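You operate a simulated robot arm through the tools that you are given. There is no shell and no other tool. Be economical: measure what you need, move in short steps, check, and stop when the job is done.

The job below is to be done with a simulated robot arm. You get a single attempt, and the scene is never put back.

## Task
Open the wide table drawer, put the box marked "VEG" from the end worktop inside, then shut the drawer. Then stack the Peach yoghurt pot from the end worktop on top of the Cherry yoghurt pot. Then close the narrow wall cupboard door. Then take the blue sponge on the drainer worktop and put it away on the table top. Then put the green handled spoon on the drainer worktop away on the worktop beside the fridge. Then shut the deep drawer. Then shut the end cupboard door. Then take the oats packet and leave it on the worktop before the microwave. The order counts. Set down upright: box.

It is judged by the outcome, as a careful person would: the job done as asked, and still so three seconds after it is handed in. It fails if anything else is knocked over, pushed out of place, dropped, spilled or broken.

## Robot
A 7-joint arm with a two-finger gripper on a trunk, on a base that drives. Base frame: it is fixed to the floor where the robot stands at the start and does not move with it; the origin is under the middle of the robot, x ahead of it, y to its left, z up. Readings come in mm, degrees, newtons and seconds.
With the tool pointing down near the work surface it reaches from about 220 to 600 mm from the robot's upright axis, wherever it stands. Its first joint turns from -143.0 to 143.0 degrees. Places, roughly: blue sponge (5x8x3 cm) [-700, 2200, 900]; deep drawer [-500, 1900, 300]; end cupboard door [0, 2500, 400]; green handled spoon (16x4x2 cm) [-700, 2000, 900]; green stock box, red stock box [-250, 2750, 1000]; narrow wall cupboard door [-400, 2400, 1700]; oats packet [1000, 1750, 0]; table top [600, -500, 800]; wide table drawer [700, -100, 700]; wide table drawer inside [800, -100, 600]; worktop before the microwave (44x21 cm) [1640, 1040, 920]; worktop beside the fridge [1500, 600, 900]; yoghurt pot [-250, 2500, 1000]. Payload 2.45 kg.
The TCP is the grasp point between the finger pads, 26 mm short of the fingertips. In the tool frame z runs along the fingers and y along their closing line. The gripper opens to 96 mm. The gripper's body begins 69 mm behind the TCP.
Orientation is told as [roll, pitch, yaw] about the base's x, y, z axes, in that order, counted from this pose: with the fingers straight down and closing along the base's y, the tool's x points along the base's -x, its y along +y and its z along -z.

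## Interface
- The arm moves only by the tool send_rows. Its arguments are lists of equal length, an entry for each row: "slide": the shift along the base's x, y, z in mm, a list of three; "dr": the turn, a rotation vector about the base's x, y, z in degrees, a list of three; "gripper": the finger opening in mm, from 0 to 96. In form: {"slide": [[tx, ty, tz], ...], "dr": [[rx, ry, rz], ...], "gripper": [gripper, ...]}. A call has 1 to 12 rows; each row shifts and turns the commanded pose from where the row before left it. Rows are played at 5 a second. More than 50 mm and 8.6 degrees between two rows, or a gripper value outside its range, and nothing of the call is played. Where a pose cannot be reached the arm comes as near as it can. A force on the tool above 40 N (or 10 N above the force at the start of the call, whichever is more), or a blocked arm, ends the call early, and 0.2 s more pass. Each finger halts on what it meets, pressing with about 37 N; the grip force reading is that of the motor and also rises with nothing between the fingers. The clock runs only during rows and for 0.2 s after the last one: add rows that do not move to give the fingers time. The reply holds the time, the measured pose of the TCP, the force on the tool along the base axes, the opening and the grip force, in the units named above and with some noise, with the torque about the TCP (base axes, N m) and any sound that the robot's microphone picked up.
- Cameras (640 x 400 px; columns grow to the right, rows downward): "scene" is now at [-13.2, 121.7, 1499.5]; the picture's right is [-0.71, -0.70, 0.00], its down [-0.59, 0.59, -0.55] and it looks along [0.39, -0.39, -0.83] (base axes); focal length 272 px, centre (320, 200). "wrist" rides on the gripper at [82, 3, -98] in the tool frame; the picture's right is [-0.04, 1.00, 0.00], its down [-0.73, -0.03, -0.68] and it looks along [-0.68, -0.03, 0.73] (tool axes); focal length 256 px, centre (320, 200). There is no depth. A picture from a camera that has moved, and an enlarged one, comes with that camera's place and axes in the base frame and with its lens. The place of the scene camera against the robot may be out by one fixed shift of up to 25 mm in any direction.
- camera(camera): a new picture of that camera. It takes no simulated time.
- raise_lower(by): slides the trunk up (or, below 0, down) by that many mm; the arm and the scene camera ride with it, the base frame stays. It gives what a move gives, with no picture.
- base_move(legs): drives the robot by 1 to 6 legs, each [ahead, turn to the left] in mm and degrees, along the robot's own axes; the way and the turn of a leg run together, so that a leg with both is an arc; at most 1500 mm and 180 degrees a leg. The arm and the cameras ride along, it lands a little off, and it stops where it bumps. It gives what a move gives.
- aim_head(pan, tilt): turns the head with the scene camera to pan (to the left, within 155 degrees either way) and tilt (down, from -29 to 69), counted from straight ahead of the robot. It gives what a move gives.
- inspect(camera, box): a new picture of the part [left, top, right, bottom] of that camera's present view, enlarged. It takes no simulated time.
- hand_in(): hands the job in; it is judged then, once.

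Work in short steps. Places have to be worked out from the pictures, the camera data and where the tool is seen: move nearer, look again, correct. Check each grasp and each placing, and mend what went wrong. You have 217 turns and 210 pictures in all, those below and enlarged ones among them. Open the gripper and draw the arm clear of the work before you hand the job in, unless the task says otherwise; then end with one line.

The tools are called after ">>>" by a JSON object that holds its "method" and its "body". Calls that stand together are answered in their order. send_rows: Moves the arm, as the interface text tells. Its arguments: {"type":"object","properties":{"slide":{"type":"array","items":{"type":"array","items":{"type":"number"}}},"dr":{"type":"array","items":{"type":"array","items":{"type":"number"}}},"gripper":{"type":"array","items":{"type":"number"}}},"required":["slide","dr","gripper"]} The other tools are called the same way: raise_lower (by) slides the trunk up or down; base_move (legs) drives the base; aim_head (pan, tilt) turns the head that bears the scene camera; camera (camera) takes a picture; inspect (camera, box) takes an enlarged picture of a part of a camera's view; hand_in () hands the job in.

At the start:

```text
time_s: 0.0
tcp_pos: [565.6, 34.3, 945.5]
tool_rot: [0.1, 0.0, 0.1]
contact_force: [0.0, 0.5, 0.5]
ft_torque: [-0.01, 0.03, 0.02]
gripper_width: 96.0
grip_force: 0.0
trunk travel left (down, up): [-550.0, 90.0]
robot x, y, heading: [0.7, -2.2, 0.1]
head pan, tilt: [-45.2, 56.3]
```

scene: 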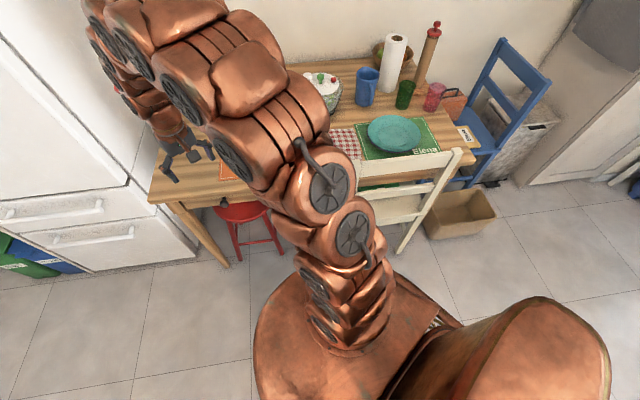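
wrist: 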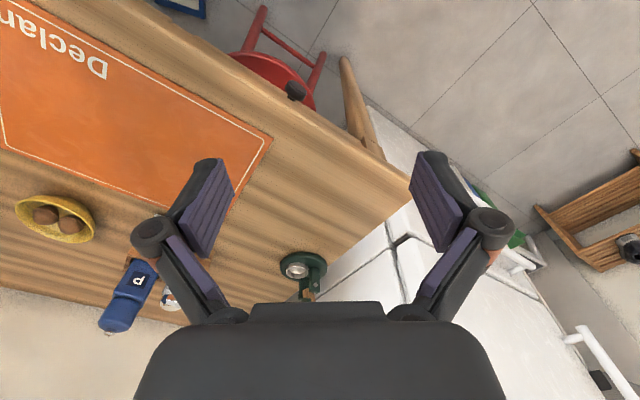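

The table is right ahead with a knob near its edge. I look around first to learn the layout.

>>> {"method": "aim_head", "body": {"pan": 0, "tilt": 40}}

>>> {"method": "camera", "body": {"camera": "scene"}}

>>> {"method": "aim_head", "body": {"pan": 60, "tilt": 25}}

>>> {"method": "camera", "body": {"camera": "scene"}}

>>> {"method": "aim_head", "body": {"pan": 110, "tilt": 20}}

>>> {"method": "camera", "body": {"camera": "scene"}}

```text
time_s: 1.1
tcp_pos: [565.6, 33.3, 946.5]
tool_rot: [0.0, 0.0, 0.0]
contact_force: [0.6, -0.4, 0.2]
ft_torque: [0.03, -0.02, -0.02]
gripper_width: 96.0
grip_force: 0.0
trunk travel left (down, up): [-550.0, 90.0]
robot x, y, heading: [4.3, -1.0, -0.0]
head pan, tilt: [0.0, 40.0]
```

```text
207 pictures are left
camera scene: at [21.9, 171.8, 1521.7], right [0.0, -1.0, 0.0], down [-0.64, 0.0, -0.77], along [0.77, 0.0, -0.64], focal length 272 px, centre (320, 200)
```

scene: 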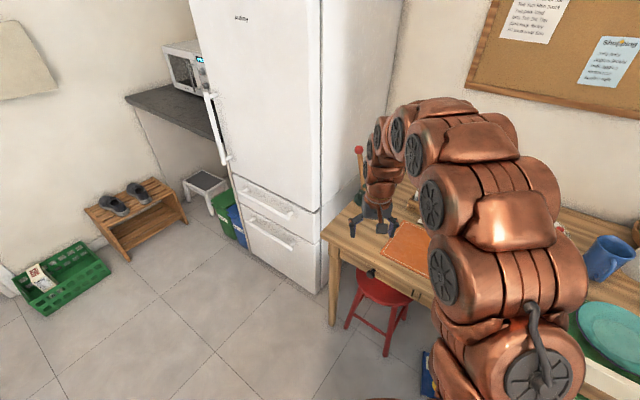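

```text
time_s: 2.4
tcp_pos: [565.1, 34.1, 945.3]
tool_rot: [0.0, 0.0, 0.0]
contact_force: [-0.8, 0.8, -0.2]
ft_torque: [0.01, 0.0, 0.02]
gripper_width: 96.2
grip_force: 0.0
trunk travel left (down, up): [-550.0, 90.0]
robot x, y, heading: [0.4, -1.3, -0.2]
head pan, tilt: [60.0, 25.0]
```

```text
206 pictures are left
camera scene: at [-16.9, 251.7, 1545.1], right [0.87, -0.5, 0.0], down [-0.21, -0.37, -0.91], along [0.45, 0.78, -0.42], focal length 272 px, centre (320, 200)
```

scene: 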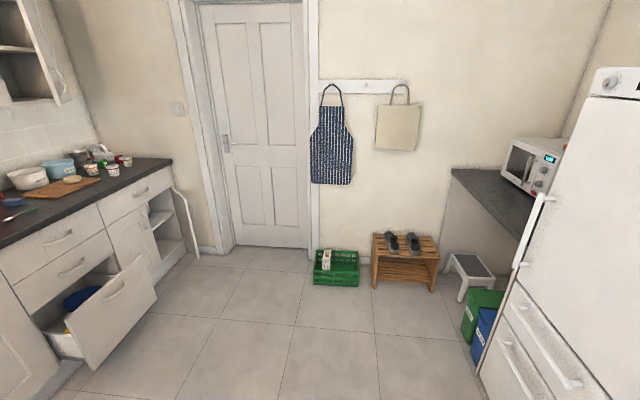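

```text
time_s: 3.6
tcp_pos: [565.5, 34.8, 945.2]
tool_rot: [0.0, 0.0, 0.0]
contact_force: [-0.9, -0.6, 0.3]
ft_torque: [-0.01, -0.01, 0.0]
gripper_width: 95.8
grip_force: 0.0
trunk travel left (down, up): [-550.0, 90.0]
robot x, y, heading: [1.7, -2.1, 0.1]
head pan, tilt: [110.0, 20.0]
```

```text
205 pictures are left
camera scene: at [-94.8, 259.4, 1553.2], right [0.94, 0.34, 0.0], down [0.12, -0.32, -0.94], along [-0.32, 0.88, -0.34], focal length 272 px, centre (320, 200)
```

scene: 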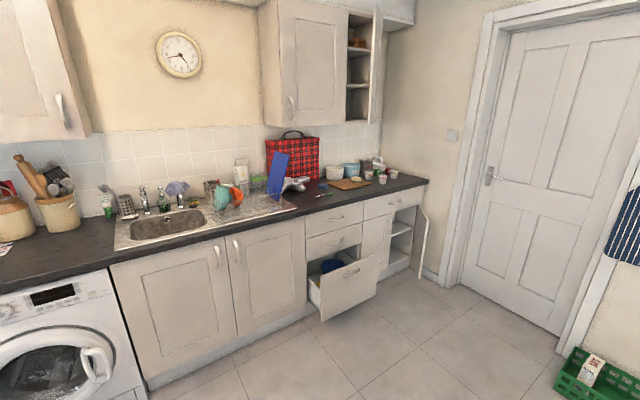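

The room is turned about 54° to my frame; the table front edge runs along about (0.58,0.81), and the knob is near (612,0,680). I back off and line up square to the drawer.

>>> {"method": "base_move", "body": {"legs": [[-300, 0], [0, 54], [530, 0], [0, -90]]}}

>>> {"method": "aim_head", "body": {"pan": 0, "tilt": 45}}

>>> {"method": "camera", "body": {"camera": "scene"}}

>>> {"method": "camera", "body": {"camera": "wrist"}}

```text
time_s: 14.6
tcp_pos: [494.5, 129.4, 945.5]
tool_rot: [0.0, 0.0, -35.7]
contact_force: [0.5, 0.3, 0.4]
ft_torque: [-0.04, -0.01, 0.03]
gripper_width: 95.8
grip_force: 0.1
trunk travel left (down, up): [-550.0, 90.0]
robot x, y, heading: [16.8, 427.8, -35.6]
head pan, tilt: [110.0, 20.0]
```

```text
time_s: 16.4
tcp_pos: [496.3, 128.1, 945.6]
tool_rot: [0.0, -0.1, -35.7]
contact_force: [0.9, 0.1, 0.7]
ft_torque: [-0.01, 0.0, 0.01]
gripper_width: 96.2
grip_force: 0.0
trunk travel left (down, up): [-550.0, 90.0]
robot x, y, heading: [14.6, 432.8, -35.8]
head pan, tilt: [0.0, 45.0]
```

```text
204 pictures are left
camera scene: at [134.7, 551.2, 1514.5], right [-0.58, -0.81, 0.0], down [-0.57, 0.41, -0.71], along [0.57, -0.41, -0.71], focal length 272 px, centre (320, 200)
```

scene: 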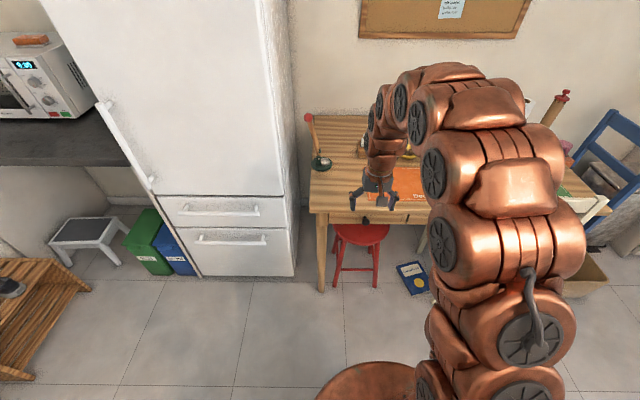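

```text
203 pictures are left
camera wrist: at [432.0, 179.6, 1045.2], right [0.62, 0.79, 0.0], down [0.58, -0.45, 0.68], along [0.54, -0.42, -0.73], focal length 256 px, centre (320, 200)
```

wrist: 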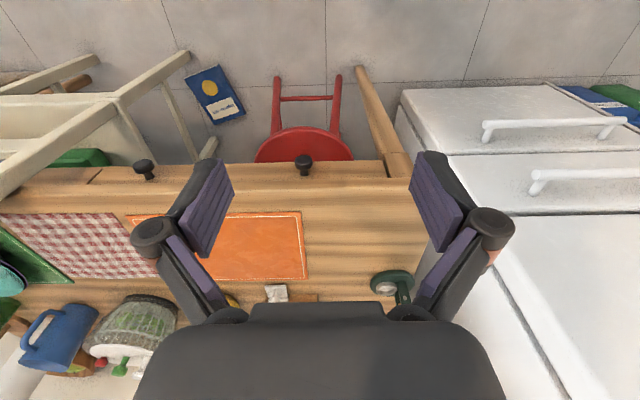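

Alignment is good. I back a bit and lower the trunk to see the drawer's front face.

>>> {"method": "base_move", "body": {"legs": [[-250, 0]]}}

>>> {"method": "raise_lower", "body": {"by": -400}}

>>> {"method": "aim_head", "body": {"pan": 0, "tilt": 25}}

>>> {"method": "camera", "body": {"camera": "scene"}}

```text
time_s: 18.3
tcp_pos: [294.0, 275.8, 945.0]
tool_rot: [0.0, 0.0, -35.6]
contact_force: [0.1, -0.2, 0.7]
ft_torque: [0.02, 0.0, -0.02]
gripper_width: 95.8
grip_force: 0.1
trunk travel left (down, up): [-550.0, 90.0]
robot x, y, heading: [-186.9, 575.2, -35.2]
head pan, tilt: [0.0, 45.0]
```

```text
time_s: 22.1
tcp_pos: [292.5, 277.8, 544.7]
tool_rot: [0.0, -0.1, -35.6]
contact_force: [0.6, 0.2, -0.1]
ft_torque: [0.03, 0.03, 0.01]
gripper_width: 96.1
grip_force: 0.1
trunk travel left (down, up): [-150.0, 490.0]
robot x, y, heading: [-189.3, 577.7, -35.4]
head pan, tilt: [0.0, 45.0]
```

```text
time_s: 22.9
tcp_pos: [293.4, 276.6, 545.0]
tool_rot: [0.0, 0.0, -35.7]
contact_force: [0.7, -0.4, -1.0]
ft_torque: [-0.02, 0.03, 0.01]
gripper_width: 96.1
grip_force: 0.0
trunk travel left (down, up): [-150.0, 490.0]
robot x, y, heading: [-183.2, 577.1, -35.7]
head pan, tilt: [0.0, 25.0]
```

```text
202 pictures are left
camera scene: at [-60.3, 690.9, 1145.0], right [-0.58, -0.81, 0.0], down [-0.34, 0.25, -0.91], along [0.74, -0.53, -0.42], focal length 272 px, centre (320, 200)
```

scene: 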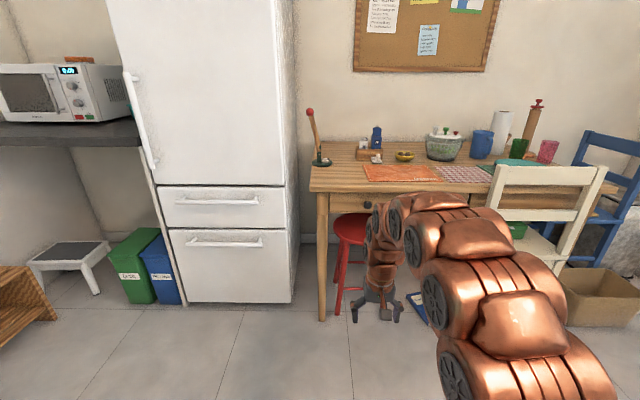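

>>> {"method": "inspect", "body": {"camera": "scene", "box": [300, 120, 500, 245]}}

```text
3.20 times, centred on (400, 182) of scene
camera zoom: at [-60.3, 690.9, 1145.0], right [-0.58, -0.81, 0.0], down [-0.34, 0.25, -0.91], along [0.74, -0.53, -0.42], focal length 870 px, centre (64, 256)
```

zoom: 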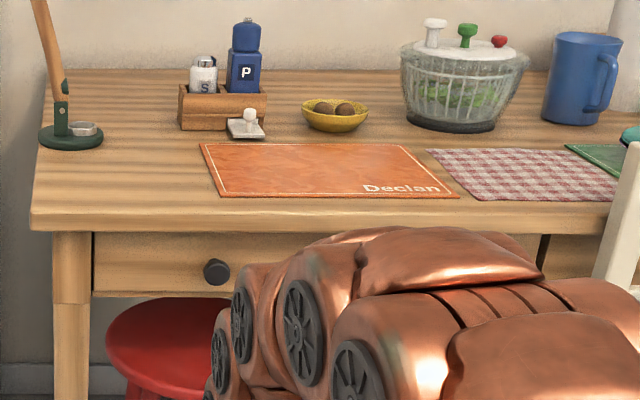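

The wide drawer spans two knobs; the left one is near (u355, n490, z680). I turn the tool horizontal toward the table, still well back from it.

>>> {"method": "send_rows", "body": {"slide": [[-2.2, -3, 12], [-2.2, -3, 12], [-2.2, -3, 12], [-2.2, -3, 12], [-2.2, -3, 12], [-2.2, -3, 12], [-2.2, -3, 12], [-2.2, -3, 12], [-2.2, -3, 12], [-2.2, -3, 12], [-2.2, -3, 12]], "dr": [[-4.775, -6.645, 0], [-4.775, -6.645, 0], [-4.775, -6.645, 0], [-4.775, -6.645, 0], [-4.775, -6.645, 0], [-4.775, -6.645, 0], [-4.775, -6.645, 0], [-4.775, -6.645, 0], [-4.775, -6.645, 0], [-4.775, -6.645, 0], [-4.775, -6.645, 0]], "gripper": [96, 96, 96, 96, 96, 96, 96, 96, 96, 96, 96]}}

>>> {"method": "camera", "body": {"camera": "wrist"}}

>>> {"method": "camera", "body": {"camera": "scene"}}

```text
time_s: 25.3
tcp_pos: [347.1, 186.4, 718.8]
tool_rot: [-5.1, -87.5, -30.5]
contact_force: [0.5, -0.2, 0.2]
ft_torque: [0.04, 0.01, 0.05]
gripper_width: 95.8
grip_force: 0.1
out of reach, approached as far as the arm can: row 7, 8, 9, 10, 11
trunk travel left (down, up): [-150.0, 490.0]
robot x, y, heading: [-187.3, 580.0, -35.6]
head pan, tilt: [0.0, 25.0]
```

```text
200 pictures are left
camera wrist: at [266.2, 247.7, 643.1], right [0.58, 0.81, 0.04], down [-0.54, 0.36, 0.76], along [0.61, -0.47, 0.65], focal length 256 px, centre (320, 200)
```

wrist: 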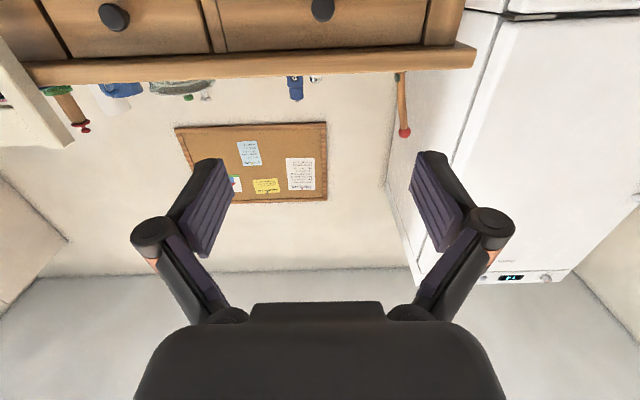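

```text
199 pictures are left
camera scene: at [-60.3, 690.9, 1145.1], right [-0.58, -0.81, 0.0], down [-0.34, 0.25, -0.91], along [0.74, -0.53, -0.42], focal length 272 px, centre (320, 200)
```

scene: 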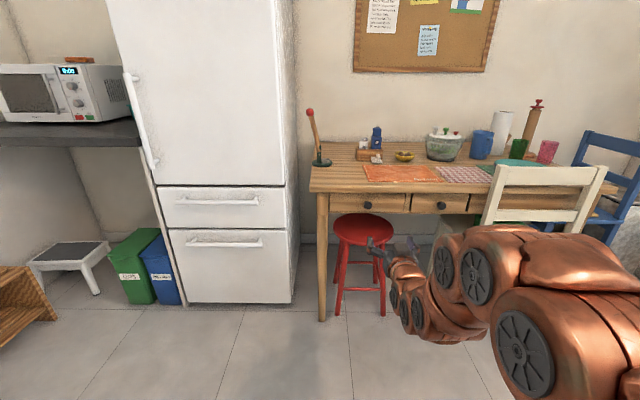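

The wide drawer is the left one with a single centred knob at about u356, z672. I move the tool level to that height, with a bit of forward reach.

>>> {"method": "send_rows", "body": {"slide": [[8, -6, -15], [8, -6, -15], [8, -6, -15]], "dr": [[0, 0, 0], [0, 0, 0], [0, 0, 0]], "gripper": [96, 96, 96]}}

```text
time_s: 26.1
tcp_pos: [369.3, 167.3, 674.0]
tool_rot: [-106.5, -89.8, 70.7]
contact_force: [-0.9, 0.6, 1.0]
ft_torque: [-0.01, 0.0, 0.0]
gripper_width: 96.2
grip_force: 0.0
trunk travel left (down, up): [-150.0, 490.0]
robot x, y, heading: [-187.3, 578.2, -35.5]
head pan, tilt: [0.0, 25.0]
```

Tool is level at u351, z674. I drive 200 mm nearer and look.

>>> {"method": "base_move", "body": {"legs": [[190, 0]]}}

>>> {"method": "camera", "body": {"camera": "wrist"}}

>>> {"method": "camera", "body": {"camera": "scene"}}

```text
time_s: 27.7
tcp_pos: [523.4, 60.5, 674.0]
tool_rot: [-93.2, -89.9, 57.5]
contact_force: [-0.7, 0.2, -0.7]
ft_torque: [0.04, 0.0, 0.02]
gripper_width: 95.8
grip_force: 0.0
trunk travel left (down, up): [-150.0, 490.0]
robot x, y, heading: [-31.5, 466.6, -35.3]
head pan, tilt: [0.0, 25.0]
```

```text
198 pictures are left
camera wrist: at [446.9, 119.1, 593.0], right [0.58, 0.81, 0.04], down [-0.57, 0.37, 0.73], along [0.58, -0.45, 0.68], focal length 256 px, centre (320, 200)
```

wrist: 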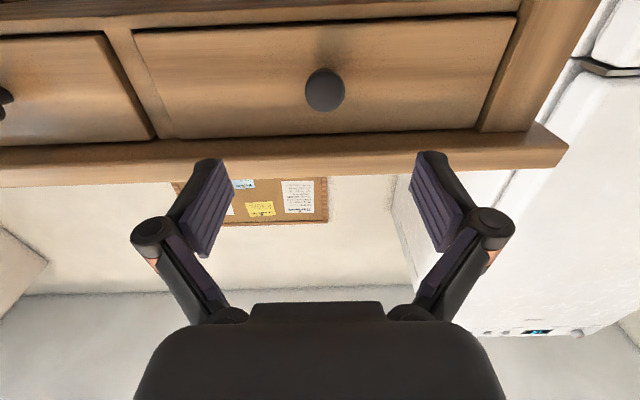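

```text
197 pictures are left
camera scene: at [93.3, 581.3, 1145.1], right [-0.58, -0.81, 0.0], down [-0.34, 0.25, -0.91], along [0.74, -0.53, -0.42], focal length 272 px, centre (320, 200)
```

scene: 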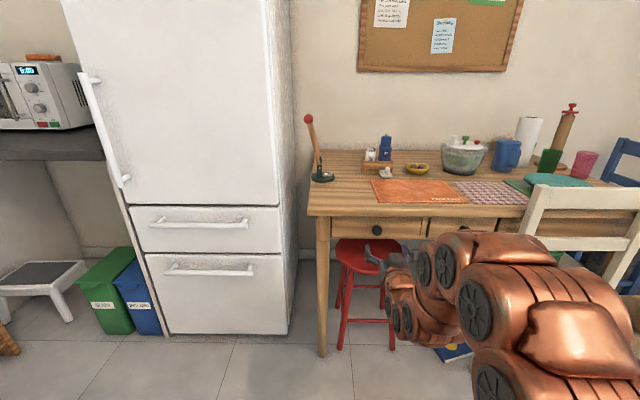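

Triangulated knob at about u359, n519, z674; TCP is at n390. I slide forward in small rows with fingers open.

>>> {"method": "send_rows", "body": {"slide": [[31.7, -21, 0], [31.7, -21, 0], [24, -16, 0]], "dr": [[0, 0, 0], [0, 0, 0], [0, 0, 0]], "gripper": [96, 96, 96]}}

>>> {"method": "camera", "body": {"camera": "wrist"}}

```text
time_s: 28.5
tcp_pos: [611.2, 1.4, 673.4]
tool_rot: [-91.7, -89.8, 56.0]
contact_force: [0.8, 0.0, 0.9]
ft_torque: [-0.01, -0.02, -0.01]
gripper_width: 95.7
grip_force: 0.0
trunk travel left (down, up): [-150.0, 490.0]
robot x, y, heading: [-33.8, 470.2, -35.2]
head pan, tilt: [0.0, 25.0]
```

```text
196 pictures are left
camera wrist: at [533.8, 60.3, 592.5], right [0.58, 0.81, 0.04], down [-0.57, 0.37, 0.73], along [0.58, -0.45, 0.68], focal length 256 px, centre (320, 200)
```

wrist: 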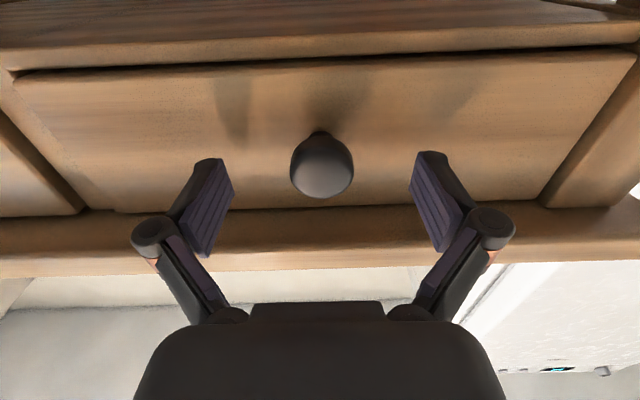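

Knob is centred between the fingers, ~15 mm ahead. I move in and close.

>>> {"method": "send_rows", "body": {"slide": [[13, -9, 1], [0, 0, 0], [0, 0, 0], [0, 0, 0], [0, 0, 0]], "dr": [[0, 0, 0], [0, 0, 0], [0, 0, 0], [0, 0, 0], [0, 0, 0]], "gripper": [96, 50, 10, 10, 10]}}

>>> {"method": "camera", "body": {"camera": "wrist"}}

```text
time_s: 29.4
tcp_pos: [617.9, -11.6, 673.1]
tool_rot: [-16.4, -89.8, -19.9]
contact_force: [-53.1, 29.2, 6.6]
ft_torque: [-0.38, -0.02, -0.81]
gripper_width: 72.1
grip_force: 33.3
trunk travel left (down, up): [-150.0, 490.0]
robot x, y, heading: [-32.2, 470.5, -35.5]
head pan, tilt: [0.0, 25.0]
stopped in row 4: the force on the tool passed its limit at 44 N (the readings are from after the stop); the commanded pose is now the measured one
```

```text
195 pictures are left
camera wrist: at [540.9, 50.1, 593.3], right [0.59, 0.81, 0.04], down [-0.56, 0.38, 0.74], along [0.58, -0.46, 0.68], focal length 256 px, centre (320, 200)
```

wrist: 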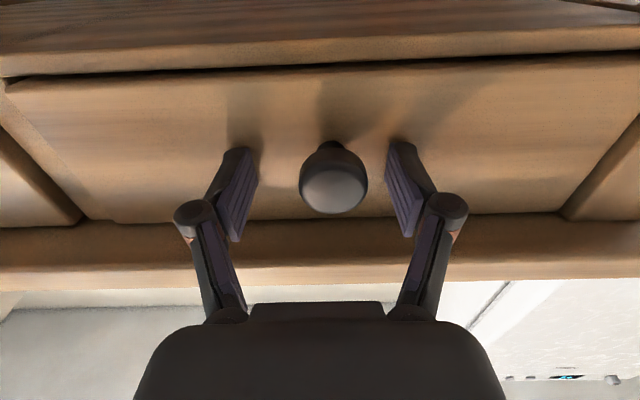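

The fingertips touched the drawer face as they swung closed (knob slightly right). I back 9 mm, shift 5 mm along u, and close.

>>> {"method": "send_rows", "body": {"slide": [[-4.4, 9.3, 0], [0, 0, 0], [0, 0, 0], [0, 0, 0], [0, 0, 0], [0, 0, 0]], "dr": [[0, 0, 0], [0, 0, 0], [0, 0, 0], [0, 0, 0], [0, 0, 0], [0, 0, 0]], "gripper": [72, 40, 10, 10, 10, 10]}}

>>> {"method": "camera", "body": {"camera": "wrist"}}

```text
time_s: 30.8
tcp_pos: [616.8, -0.8, 673.0]
tool_rot: [-19.1, -89.8, -16.9]
contact_force: [-9.1, -1.2, -0.1]
ft_torque: [-0.07, -0.06, -0.06]
gripper_width: 30.3
grip_force: 45.1
trunk travel left (down, up): [-150.0, 490.0]
robot x, y, heading: [-32.0, 470.2, -35.5]
head pan, tilt: [0.0, 25.0]
```

```text
194 pictures are left
camera wrist: at [539.0, 59.1, 592.2], right [0.59, 0.81, 0.04], down [-0.56, 0.38, 0.74], along [0.58, -0.46, 0.68], focal length 256 px, centre (320, 200)
```

wrist: 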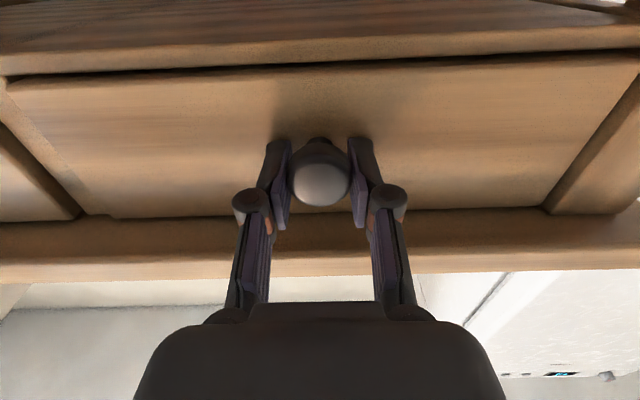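

Knob gripped (30 mm). I pull the drawer open by reversing the base.

>>> {"method": "base_move", "body": {"legs": [[-250, 0]]}}

>>> {"method": "camera", "body": {"camera": "scene"}}

>>> {"method": "camera", "body": {"camera": "wrist"}}

```text
time_s: 32.6
tcp_pos: [411.9, 148.3, 672.2]
tool_rot: [-55.3, -89.7, 19.5]
contact_force: [12.9, 19.4, 0.9]
ft_torque: [0.17, -0.18, 0.05]
gripper_width: 30.3
grip_force: 45.1
trunk travel left (down, up): [-150.0, 490.0]
robot x, y, heading: [-241.3, 613.2, -35.5]
head pan, tilt: [0.0, 25.0]
```

```text
193 pictures are left
camera scene: at [-112.1, 729.2, 1144.9], right [-0.58, -0.81, 0.0], down [-0.34, 0.24, -0.91], along [0.74, -0.53, -0.42], focal length 272 px, centre (320, 200)
```

scene: 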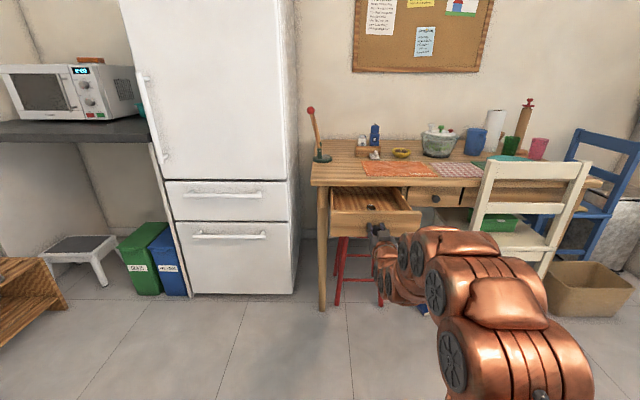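

```text
192 pictures are left
camera wrist: at [335.0, 207.9, 592.2], right [0.58, 0.81, 0.04], down [-0.56, 0.37, 0.74], along [0.58, -0.45, 0.68], focal length 256 px, centre (320, 200)
```

wrist: 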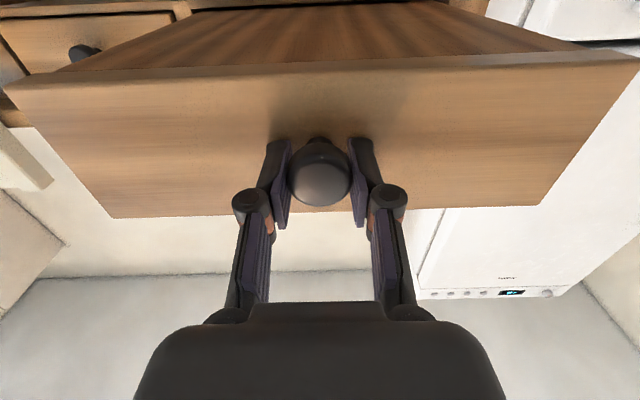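

Drawer is open about 250 mm. I release the knob and back away.

>>> {"method": "send_rows", "body": {"slide": [[0, 0, 0], [0, 0, 0], [0, 0, 0], [0, 0, 0]], "dr": [[0, 0, 0], [0, 0, 0], [0, 0, 0], [0, 0, 0]], "gripper": [60, 96, 96, 96]}}

>>> {"method": "base_move", "body": {"legs": [[-150, 0]]}}

>>> {"method": "camera", "body": {"camera": "wrist"}}

```text
time_s: 33.6
tcp_pos: [412.2, 146.7, 671.2]
tool_rot: [-48.8, -89.8, 12.8]
contact_force: [0.5, 0.4, 0.3]
ft_torque: [-0.02, -0.01, 0.05]
gripper_width: 96.2
grip_force: 0.0
trunk travel left (down, up): [-150.0, 490.0]
robot x, y, heading: [-239.1, 616.3, -35.5]
head pan, tilt: [0.0, 25.0]
```

```text
time_s: 35.0
tcp_pos: [290.2, 234.8, 671.5]
tool_rot: [-48.8, -89.8, 12.9]
contact_force: [0.0, 0.0, 0.8]
ft_torque: [0.01, -0.03, 0.03]
gripper_width: 95.9
grip_force: 0.1
trunk travel left (down, up): [-150.0, 490.0]
robot x, y, heading: [-362.7, 703.6, -35.5]
head pan, tilt: [0.0, 25.0]
```

```text
191 pictures are left
camera wrist: at [212.2, 294.8, 592.1], right [0.58, 0.81, 0.04], down [-0.56, 0.37, 0.74], along [0.58, -0.45, 0.68], focal length 256 px, centre (320, 200)
```

wrist: 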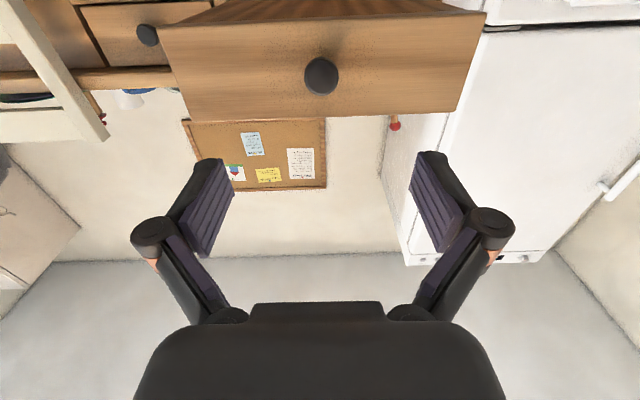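

Drawer stays open. I turn the tool back down, retract, raise the trunk and drive toward the end worktop.

>>> {"method": "send_rows", "body": {"slide": [[-16, 11.7, 5], [-16, 11.7, 5], [-16, 11.7, 5], [-16, 11.7, 5], [-16, 11.7, 5], [-16, 11.7, 5], [-16, 11.7, 5], [-16, 11.7, 5], [-16, 11.7, 5], [-16, 11.7, 5], [-16, 11.7, 5]], "dr": [[4.75, 6.64, 0], [4.75, 6.64, 0], [4.75, 6.64, 0], [4.75, 6.64, 0], [4.75, 6.64, 0], [4.75, 6.64, 0], [4.75, 6.64, 0], [4.75, 6.64, 0], [4.75, 6.64, 0], [4.75, 6.64, 0], [4.75, 6.64, 0]], "gripper": [96, 96, 96, 96, 96, 96, 96, 96, 96, 96, 96]}}

>>> {"method": "raise_lower", "body": {"by": 400}}

>>> {"method": "base_move", "body": {"legs": [[0, 90], [1240, 0], [0, 90]]}}

>>> {"method": "aim_head", "body": {"pan": 0, "tilt": 30}}

>>> {"method": "camera", "body": {"camera": "scene"}}

>>> {"method": "aim_head", "body": {"pan": -35, "tilt": 35}}

>>> {"method": "camera", "body": {"camera": "scene"}}

```text
time_s: 37.4
tcp_pos: [113.9, 364.7, 727.4]
tool_rot: [-0.3, 0.2, -35.4]
contact_force: [-0.1, 0.3, 0.2]
ft_torque: [0.02, -0.03, 0.02]
gripper_width: 95.7
grip_force: 0.0
trunk travel left (down, up): [-150.0, 490.0]
robot x, y, heading: [-362.1, 700.0, -35.5]
head pan, tilt: [0.0, 25.0]
```

```text
time_s: 41.2
tcp_pos: [113.8, 363.2, 1126.9]
tool_rot: [-0.3, 0.1, -35.4]
contact_force: [-0.2, -0.6, 0.5]
ft_torque: [0.03, 0.01, -0.02]
gripper_width: 95.9
grip_force: 0.1
trunk travel left (down, up): [-550.0, 90.0]
robot x, y, heading: [-362.4, 701.7, -35.7]
head pan, tilt: [0.0, 25.0]
```

```text
time_s: 55.1
tcp_pos: [-114.2, 2056.7, 1127.6]
tool_rot: [-0.2, 0.0, 144.1]
contact_force: [-0.8, -0.2, 0.5]
ft_torque: [-0.01, -0.01, 0.0]
gripper_width: 96.4
grip_force: 0.0
trunk travel left (down, up): [-550.0, 90.0]
robot x, y, heading: [357.6, 1715.8, 144.0]
head pan, tilt: [0.0, 25.0]
```

```text
time_s: 55.8
tcp_pos: [-112.4, 2056.6, 1127.1]
tool_rot: [-0.2, 0.0, 144.2]
contact_force: [0.1, -0.9, -0.8]
ft_torque: [-0.03, 0.01, -0.05]
gripper_width: 95.9
grip_force: 0.0
trunk travel left (down, up): [-550.0, 90.0]
robot x, y, heading: [358.5, 1712.6, 144.0]
head pan, tilt: [0.0, 30.0]
```

```text
190 pictures are left
camera scene: at [206.5, 1580.9, 1537.2], right [0.59, 0.81, 0.0], down [0.4, -0.29, -0.87], along [-0.7, 0.51, -0.5], focal length 272 px, centre (320, 200)
```

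scene: 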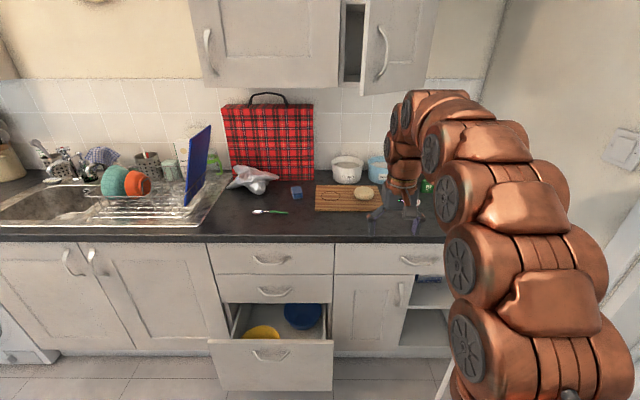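

```text
time_s: 56.8
tcp_pos: [-113.0, 2057.4, 1126.7]
tool_rot: [-0.2, 0.0, 144.1]
contact_force: [0.1, 0.0, 0.0]
ft_torque: [-0.03, -0.01, -0.05]
gripper_width: 96.1
grip_force: 0.0
trunk travel left (down, up): [-550.0, 90.0]
robot x, y, heading: [357.1, 1711.3, 143.8]
head pan, tilt: [-35.0, 35.0]
```

```text
189 pictures are left
camera scene: at [250.9, 1611.0, 1529.3], right [0.95, 0.33, 0.0], down [0.19, -0.54, -0.82], along [-0.27, 0.77, -0.57], focal length 272 px, centre (320, 200)
```

scene: 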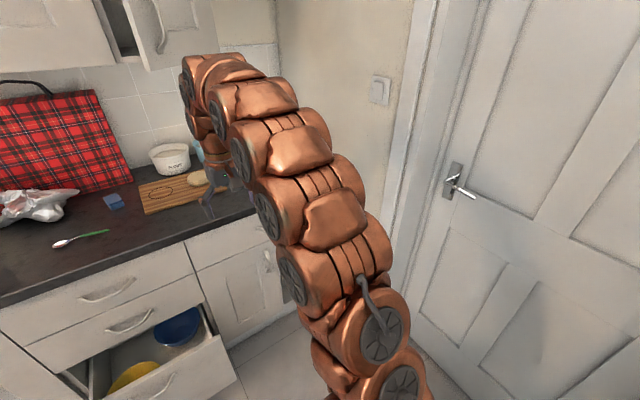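

The arm hides the end. I swing the base left so the head has a clear view of the end worktop.

>>> {"method": "base_move", "body": {"legs": [[0, 60]]}}

>>> {"method": "aim_head", "body": {"pan": -85, "tilt": 30}}

>>> {"method": "camera", "body": {"camera": "scene"}}

>>> {"method": "inspect", "body": {"camera": "scene", "box": [200, 60, 400, 185]}}

```text
time_s: 59.9
tcp_pos: [-174.9, 1477.5, 1128.4]
tool_rot: [-0.2, 0.0, -156.2]
contact_force: [-0.3, 0.4, 0.4]
ft_torque: [0.01, 0.0, 0.03]
gripper_width: 96.0
grip_force: 0.1
trunk travel left (down, up): [-550.0, 90.0]
robot x, y, heading: [357.3, 1716.0, -156.4]
head pan, tilt: [-35.0, 35.0]
```

```text
time_s: 61.0
tcp_pos: [-175.4, 1479.6, 1127.5]
tool_rot: [-0.2, 0.0, -156.3]
contact_force: [-0.8, -0.5, 0.1]
ft_torque: [-0.01, -0.03, 0.02]
gripper_width: 96.2
grip_force: 0.1
trunk travel left (down, up): [-550.0, 90.0]
robot x, y, heading: [357.9, 1711.4, -156.2]
head pan, tilt: [-85.0, 30.0]
```

```text
188 pictures are left
camera scene: at [421.6, 1637.1, 1537.1], right [0.88, 0.48, 0.0], down [0.24, -0.44, -0.87], along [-0.42, 0.76, -0.5], focal length 272 px, centre (320, 200)
```

scene: 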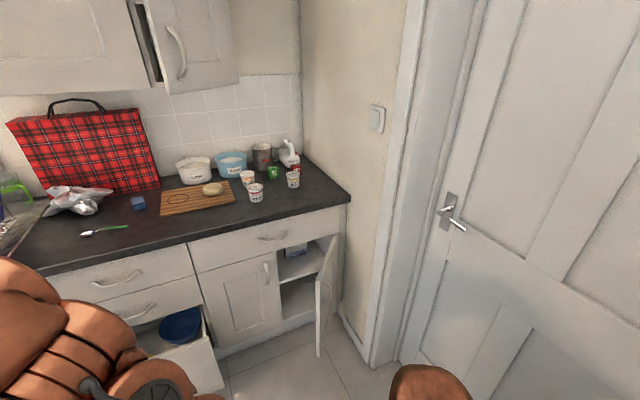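

```text
3.20 times, centred on (300, 122) of scene
camera zoom: at [421.6, 1637.1, 1537.1], right [0.88, 0.48, 0.0], down [0.24, -0.44, -0.87], along [-0.42, 0.76, -0.5], focal length 870 px, centre (384, 448)
```

zoom: 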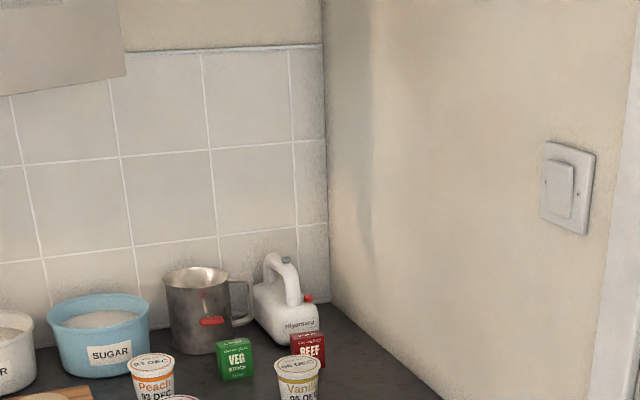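

>>> {"method": "inspect", "body": {"camera": "scene", "box": [170, 130, 330, 230]}}

```text
4.00 times, centred on (250, 180) of scene
camera zoom: at [421.6, 1637.1, 1537.1], right [0.88, 0.48, 0.0], down [0.24, -0.44, -0.87], along [-0.42, 0.76, -0.5], focal length 1087 px, centre (600, 280)
```

zoom: 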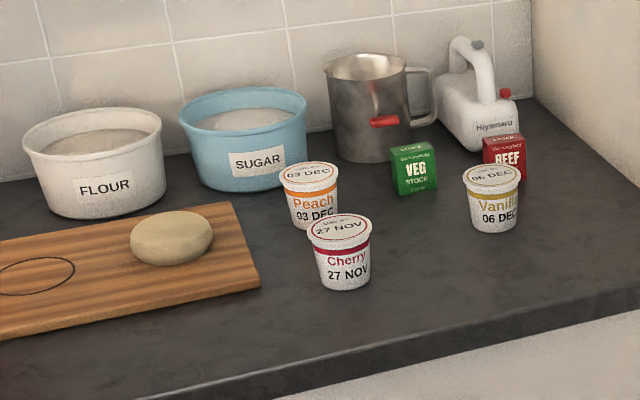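

VEG box (green) is at about (−450, 2690), far back; Peach at (−505,2550), Cherry at (−363,2446). I drive between the open drawer and cupboard door, facing the box, and look with the wrist camera.

>>> {"method": "base_move", "body": {"legs": [[0, -77], [306, 0]]}}

>>> {"method": "camera", "body": {"camera": "wrist"}}

>>> {"method": "aim_head", "body": {"pan": 30, "tilt": 55}}

>>> {"method": "camera", "body": {"camera": "scene"}}

>>> {"method": "aim_head", "body": {"pan": -40, "tilt": 60}}

>>> {"method": "camera", "body": {"camera": "scene"}}

```text
time_s: 66.4
tcp_pos: [-169.5, 2429.0, 1127.0]
tool_rot: [-0.3, 0.0, 126.4]
contact_force: [0.5, -0.7, -0.3]
ft_torque: [0.0, 0.03, -0.03]
gripper_width: 96.1
grip_force: 0.2
trunk travel left (down, up): [-550.0, 90.0]
robot x, y, heading: [178.2, 1960.9, 126.5]
head pan, tilt: [-85.0, 30.0]
```

```text
185 pictures are left
camera wrist: at [-123.7, 2361.3, 1226.8], right [-0.83, -0.56, 0.0], down [-0.41, 0.61, 0.68], along [-0.38, 0.56, -0.73], focal length 256 px, centre (320, 200)
```

wrist: 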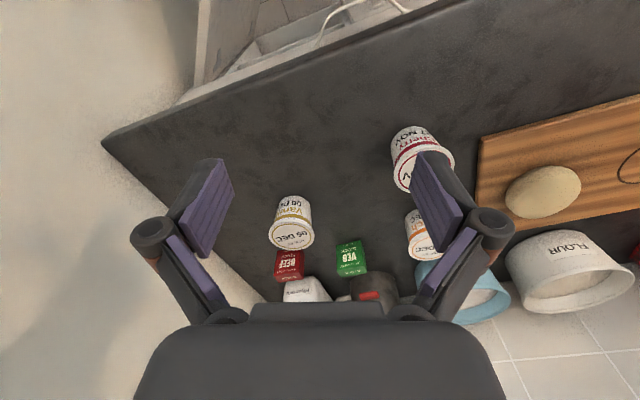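

```text
time_s: 68.4
tcp_pos: [-170.3, 2428.8, 1127.6]
tool_rot: [-0.2, 0.0, 126.5]
contact_force: [-0.7, -0.6, -0.7]
ft_torque: [-0.02, 0.04, -0.02]
gripper_width: 96.0
grip_force: 0.1
trunk travel left (down, up): [-550.0, 90.0]
robot x, y, heading: [179.7, 1962.4, 126.4]
head pan, tilt: [30.0, 55.0]
```

```text
184 pictures are left
camera scene: at [-18.7, 1830.6, 1501.1], right [0.4, 0.92, 0.0], down [0.75, -0.33, -0.57], along [-0.53, 0.23, -0.82], focal length 272 px, centre (320, 200)
```

scene: 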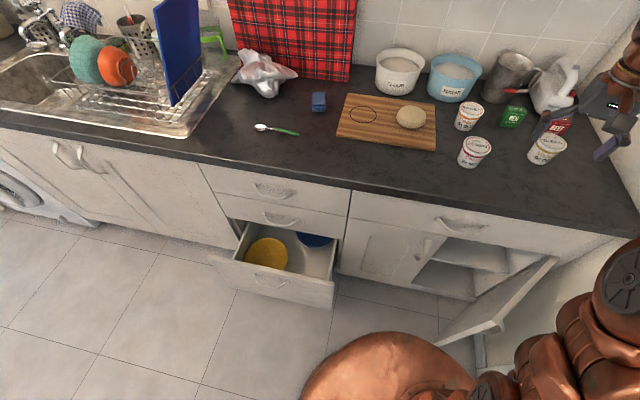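

```text
time_s: 69.8
tcp_pos: [-169.5, 2429.1, 1126.6]
tool_rot: [-0.2, 0.0, 126.5]
contact_force: [-0.1, 0.1, 0.3]
ft_torque: [-0.01, -0.01, -0.03]
gripper_width: 95.9
grip_force: 0.0
trunk travel left (down, up): [-550.0, 90.0]
robot x, y, heading: [178.3, 1959.9, 126.3]
head pan, tilt: [-40.0, 60.0]
```

```text
183 pictures are left
camera scene: at [51.5, 1868.3, 1495.0], right [1.0, -0.06, 0.0], down [-0.05, -0.86, -0.5], along [0.03, 0.5, -0.87], focal length 272 px, centre (320, 200)
```

scene: 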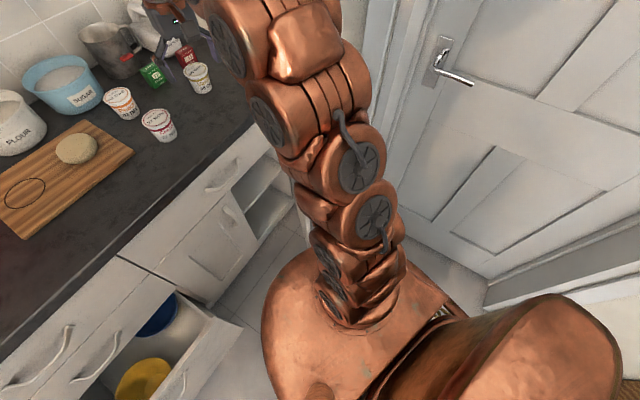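

VEG is near (−411,2674). It's ~840 mm off the closest safe standing spot, so I creep in 70 mm, lower the trunk 60 mm, and extend with the tool tilted 50° forward.

>>> {"method": "base_move", "body": {"legs": [[70, 2]]}}

>>> {"method": "raise_lower", "body": {"by": -60}}

>>> {"method": "send_rows", "body": {"slide": [[-24, 30, 0], [-24, 30, 0], [-24, 30, 0], [-24, 30, 0], [-24, 30, 0], [-20, 25, 0]], "dr": [[6.56, 5.13, 0], [6.56, 5.13, 0], [6.56, 5.13, 0], [6.56, 5.13, 0], [6.56, 5.13, 0], [6.56, 5.13, 0]], "gripper": [90, 90, 90, 90, 90, 90]}}

>>> {"method": "camera", "body": {"camera": "wrist"}}

>>> {"method": "aim_head", "body": {"pan": 0, "tilt": 30}}

>>> {"method": "camera", "body": {"camera": "scene"}}

```text
time_s: 70.8
tcp_pos: [-227.1, 2471.9, 1127.0]
tool_rot: [-0.2, -0.1, 128.5]
contact_force: [-0.6, -0.8, 0.7]
ft_torque: [0.04, 0.01, -0.01]
gripper_width: 96.1
grip_force: 0.1
trunk travel left (down, up): [-550.0, 90.0]
robot x, y, heading: [135.2, 2018.3, 128.4]
head pan, tilt: [-40.0, 60.0]
```

```text
time_s: 71.8
tcp_pos: [-229.1, 2472.2, 1067.0]
tool_rot: [-0.2, -0.1, 128.5]
contact_force: [-0.3, -0.3, -0.6]
ft_torque: [0.02, 0.03, -0.01]
gripper_width: 95.9
grip_force: 0.1
trunk travel left (down, up): [-490.0, 150.0]
robot x, y, heading: [134.9, 2014.1, 128.1]
head pan, tilt: [-40.0, 60.0]
```

```text
time_s: 73.2
tcp_pos: [-369.1, 2647.3, 1067.9]
tool_rot: [-0.9, -50.3, 129.0]
contact_force: [-1.2, 0.1, 0.4]
ft_torque: [-0.01, 0.0, 0.01]
gripper_width: 89.9
grip_force: 0.1
trunk travel left (down, up): [-490.0, 150.0]
robot x, y, heading: [135.9, 2014.3, 128.4]
head pan, tilt: [-40.0, 60.0]
```

```text
182 pictures are left
camera wrist: at [-291.7, 2544.7, 1069.5], right [-0.8, -0.6, 0.02], down [0.05, -0.03, 1.0], along [-0.6, 0.8, 0.05], focal length 256 px, centre (320, 200)
```

wrist: 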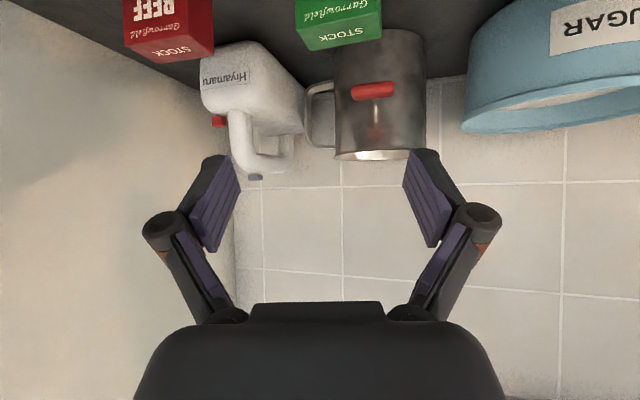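

```text
time_s: 74.2
tcp_pos: [-367.0, 2647.1, 1066.8]
tool_rot: [-0.7, -49.9, 128.8]
contact_force: [-0.1, 0.2, 0.4]
ft_torque: [-0.03, -0.01, -0.02]
gripper_width: 90.1
grip_force: 0.0
trunk travel left (down, up): [-490.0, 150.0]
robot x, y, heading: [134.6, 2015.8, 128.4]
head pan, tilt: [0.0, 30.0]
```

```text
181 pictures are left
camera scene: at [-46.0, 1924.3, 1477.1], right [0.78, 0.62, 0.0], down [0.31, -0.39, -0.87], along [-0.54, 0.68, -0.5], focal length 272 px, centre (320, 200)
```

scene: 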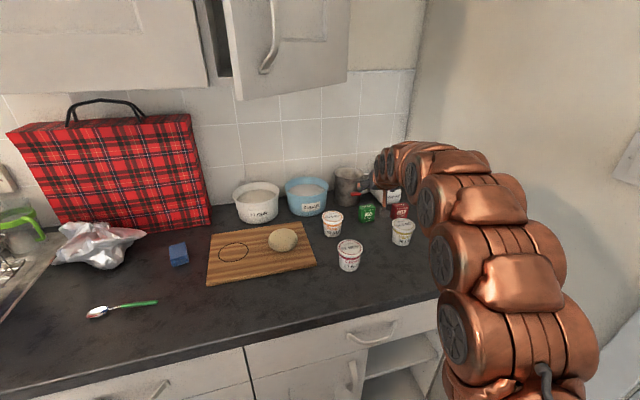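

The arm reaches fine. I back the tool off ~100 mm to get the box fully in the wrist view.

>>> {"method": "send_rows", "body": {"slide": [[30, -39, 0], [30, -39, 0]], "dr": [[0, 0, 0], [0, 0, 0]], "gripper": [90, 90]}}

>>> {"method": "camera", "body": {"camera": "wrist"}}

```text
time_s: 74.8
tcp_pos: [-310.0, 2570.9, 1066.8]
tool_rot: [-0.8, -49.9, 128.8]
contact_force: [-0.5, -0.1, -1.0]
ft_torque: [0.05, 0.01, -0.01]
gripper_width: 90.0
grip_force: 0.0
trunk travel left (down, up): [-490.0, 150.0]
robot x, y, heading: [135.8, 2014.0, 128.1]
head pan, tilt: [0.0, 30.0]
```

```text
180 pictures are left
camera wrist: at [-232.4, 2467.4, 1068.1], right [-0.8, -0.6, 0.02], down [0.05, -0.02, 1.0], along [-0.6, 0.8, 0.05], focal length 256 px, centre (320, 200)
```

wrist: 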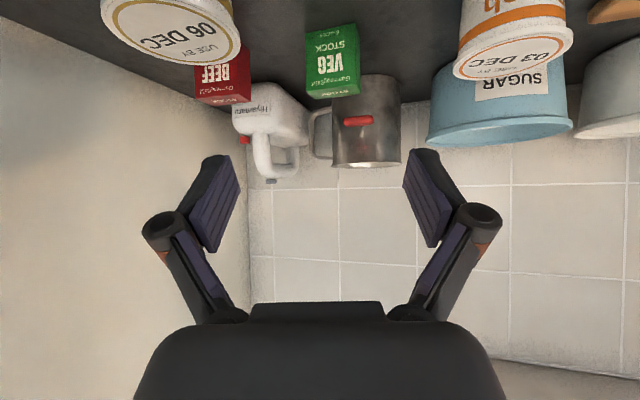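

>>> {"method": "inspect", "body": {"camera": "wrist", "box": [250, 0, 410, 100]}}

```text
4.00 times, centred on (330, 50) of wrist
camera zoom: at [-232.4, 2467.4, 1068.1], right [-0.8, -0.6, 0.02], down [0.05, -0.02, 1.0], along [-0.6, 0.8, 0.05], focal length 1024 px, centre (280, 800)
```

zoom: 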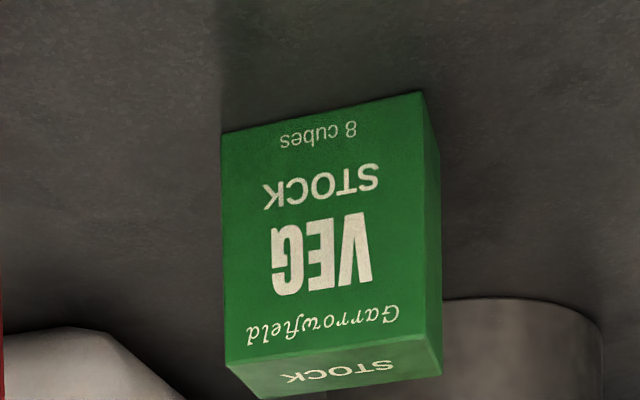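

Box measured: 53×30×60 mm, centre ≈ (−415,2687), turned ~17°. To clear the Vanilla pot I use less tilt (35°), yaw −17°, and move above the box at z≈1060.

>>> {"method": "send_rows", "body": {"slide": [[-26, 29, 0], [-26, 29, 0], [-26, 29, 0], [-27, 29, 0]], "dr": [[0, 0, -8.5], [0, 0, -8.5], [-6.96, -2.78, 0], [-6.96, -2.78, 0]], "gripper": [80, 76, 76, 76]}}

>>> {"method": "camera", "body": {"camera": "wrist"}}

>>> {"method": "inspect", "body": {"camera": "scene", "box": [300, 120, 460, 220]}}

```text
time_s: 76.0
tcp_pos: [-337.8, 2659.7, 991.3]
tool_rot: [-9.3, -19.2, 113.2]
contact_force: [1.1, -0.1, 0.6]
ft_torque: [-0.01, 0.02, 0.04]
gripper_width: 76.3
grip_force: 0.0
trunk travel left (down, up): [-490.0, 150.0]
robot x, y, heading: [137.5, 2012.0, 128.4]
head pan, tilt: [0.0, 30.0]
stopped in row 4: the arm was blocked; the commanded pose is now the measured one
```

```text
178 pictures are left
camera wrist: at [-311.0, 2552.0, 1057.2], right [-0.94, -0.3, -0.14], down [-0.26, 0.4, 0.88], along [-0.21, 0.86, -0.46], focal length 256 px, centre (320, 200)
```

wrist: 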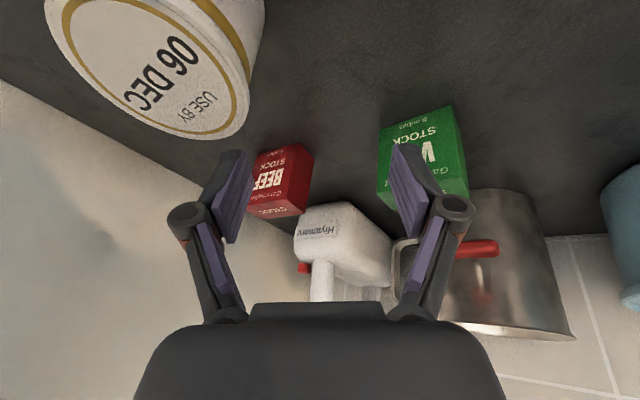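

```text
4.00 times, centred on (380, 170) of scene
camera zoom: at [-45.1, 1924.0, 1477.3], right [0.78, 0.62, 0.0], down [0.31, -0.39, -0.87], along [-0.54, 0.68, -0.5], focal length 1087 px, centre (80, 320)
```

zoom: 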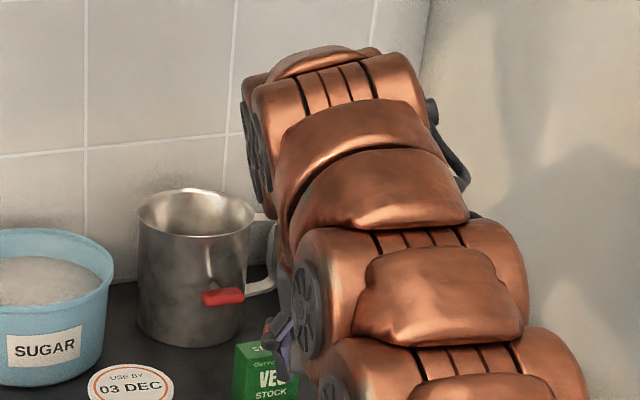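

The arm got blocked (reach/joint limit) and dipped to z 991. I lift straight up and back away from the items.

>>> {"method": "send_rows", "body": {"slide": [[0, 0, 30], [0, 0, 30], [15, -25, 15], [15, -25, 0]], "dr": [[0, 0, 0], [0, 0, 0], [0, 0, 0], [0, 0, 0]], "gripper": [76, 76, 76, 76]}}

>>> {"method": "camera", "body": {"camera": "wrist"}}

>>> {"method": "camera", "body": {"camera": "scene"}}

```text
time_s: 77.0
tcp_pos: [-305.0, 2601.9, 1060.8]
tool_rot: [-9.3, -19.0, 113.2]
contact_force: [-0.3, 0.6, -0.5]
ft_torque: [-0.01, -0.03, -0.02]
gripper_width: 76.0
grip_force: 0.2
out of reach, approached as far as the arm can: row 2
trunk travel left (down, up): [-490.0, 150.0]
robot x, y, heading: [137.0, 2012.8, 128.7]
head pan, tilt: [0.0, 30.0]
```

```text
176 pictures are left
camera wrist: at [-278.6, 2494.5, 1126.7], right [-0.94, -0.3, -0.14], down [-0.26, 0.4, 0.88], along [-0.21, 0.86, -0.46], focal length 256 px, centre (320, 200)
```

wrist: 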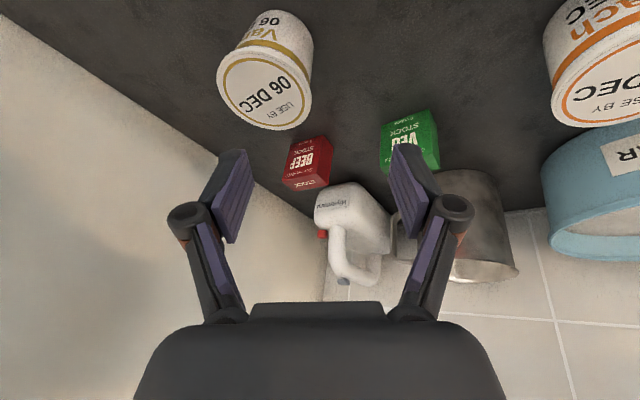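

```text
175 pictures are left
camera scene: at [-46.2, 1924.4, 1477.0], right [0.78, 0.62, 0.0], down [0.31, -0.39, -0.87], along [-0.54, 0.68, -0.5], focal length 272 px, centre (320, 200)
```

scene: 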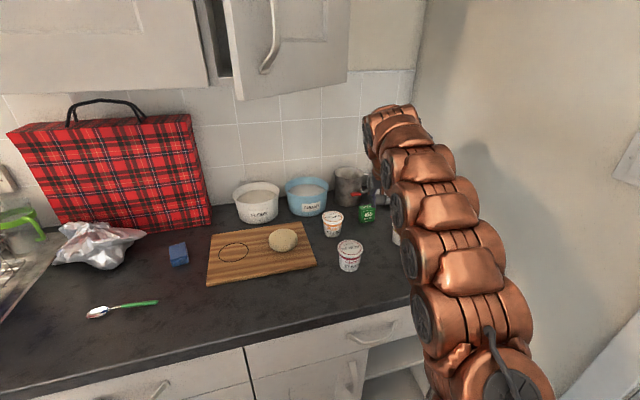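

Everything still stands. I back out, re-approach to a slightly closer standing spot (between drawer and door), keeping the arm high.

>>> {"method": "base_move", "body": {"legs": [[-120, 0], [0, 11.4], [167, 0], [0, -12.8]]}}

```text
time_s: 80.9
tcp_pos: [-341.6, 2626.2, 1060.3]
tool_rot: [-9.4, -19.1, 111.8]
contact_force: [-0.3, -0.5, -0.2]
ft_torque: [0.01, 0.03, -0.01]
gripper_width: 76.1
grip_force: 0.3
trunk travel left (down, up): [-490.0, 150.0]
robot x, y, heading: [80.6, 2033.5, 126.8]
head pan, tilt: [0.0, 30.0]
```

Base is placed at (81,2034). I reorient the tool: yaw 127°, tilt 52°, no roll.

>>> {"method": "send_rows", "body": {"slide": [[0, 0, 0], [0, 0, 0], [0, 0, 0], [0, 0, 0], [0, 0, 0], [0, 0, 0], [0, 0, 0], [0, 0, 0]], "dr": [[0, 0, 7.6], [0, 0, 7.6], [6.59, 4.97, 0], [6.59, 4.97, 0], [6.59, 4.97, 0], [6.59, 4.97, 0], [-1.73, 2.29, 3.67], [-1.73, 2.29, 3.67]], "gripper": [76, 76, 76, 76, 76, 76, 76, 76]}}

>>> {"method": "camera", "body": {"camera": "wrist"}}

```text
time_s: 82.7
tcp_pos: [-341.7, 2626.6, 1061.4]
tool_rot: [0.1, -52.1, 127.0]
contact_force: [0.4, 0.9, -0.7]
ft_torque: [-0.01, 0.0, 0.0]
gripper_width: 76.3
grip_force: 0.1
trunk travel left (down, up): [-490.0, 150.0]
robot x, y, heading: [81.8, 2028.6, 126.8]
head pan, tilt: [0.0, 30.0]
```

```text
174 pictures are left
camera wrist: at [-267.9, 2522.6, 1058.1], right [-0.81, -0.58, 0.03], down [0.08, -0.05, 1.0], along [-0.58, 0.81, 0.08], focal length 256 px, centre (320, 200)
```

wrist: 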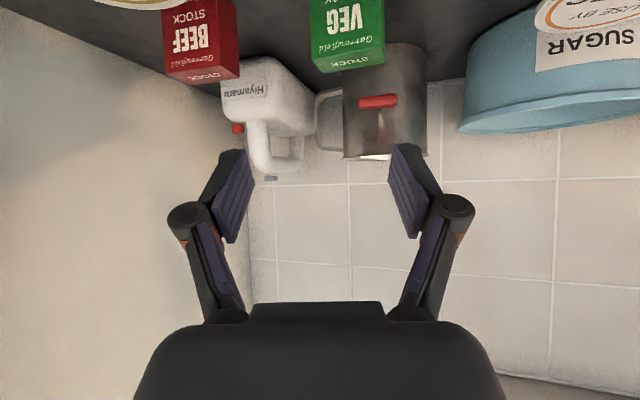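

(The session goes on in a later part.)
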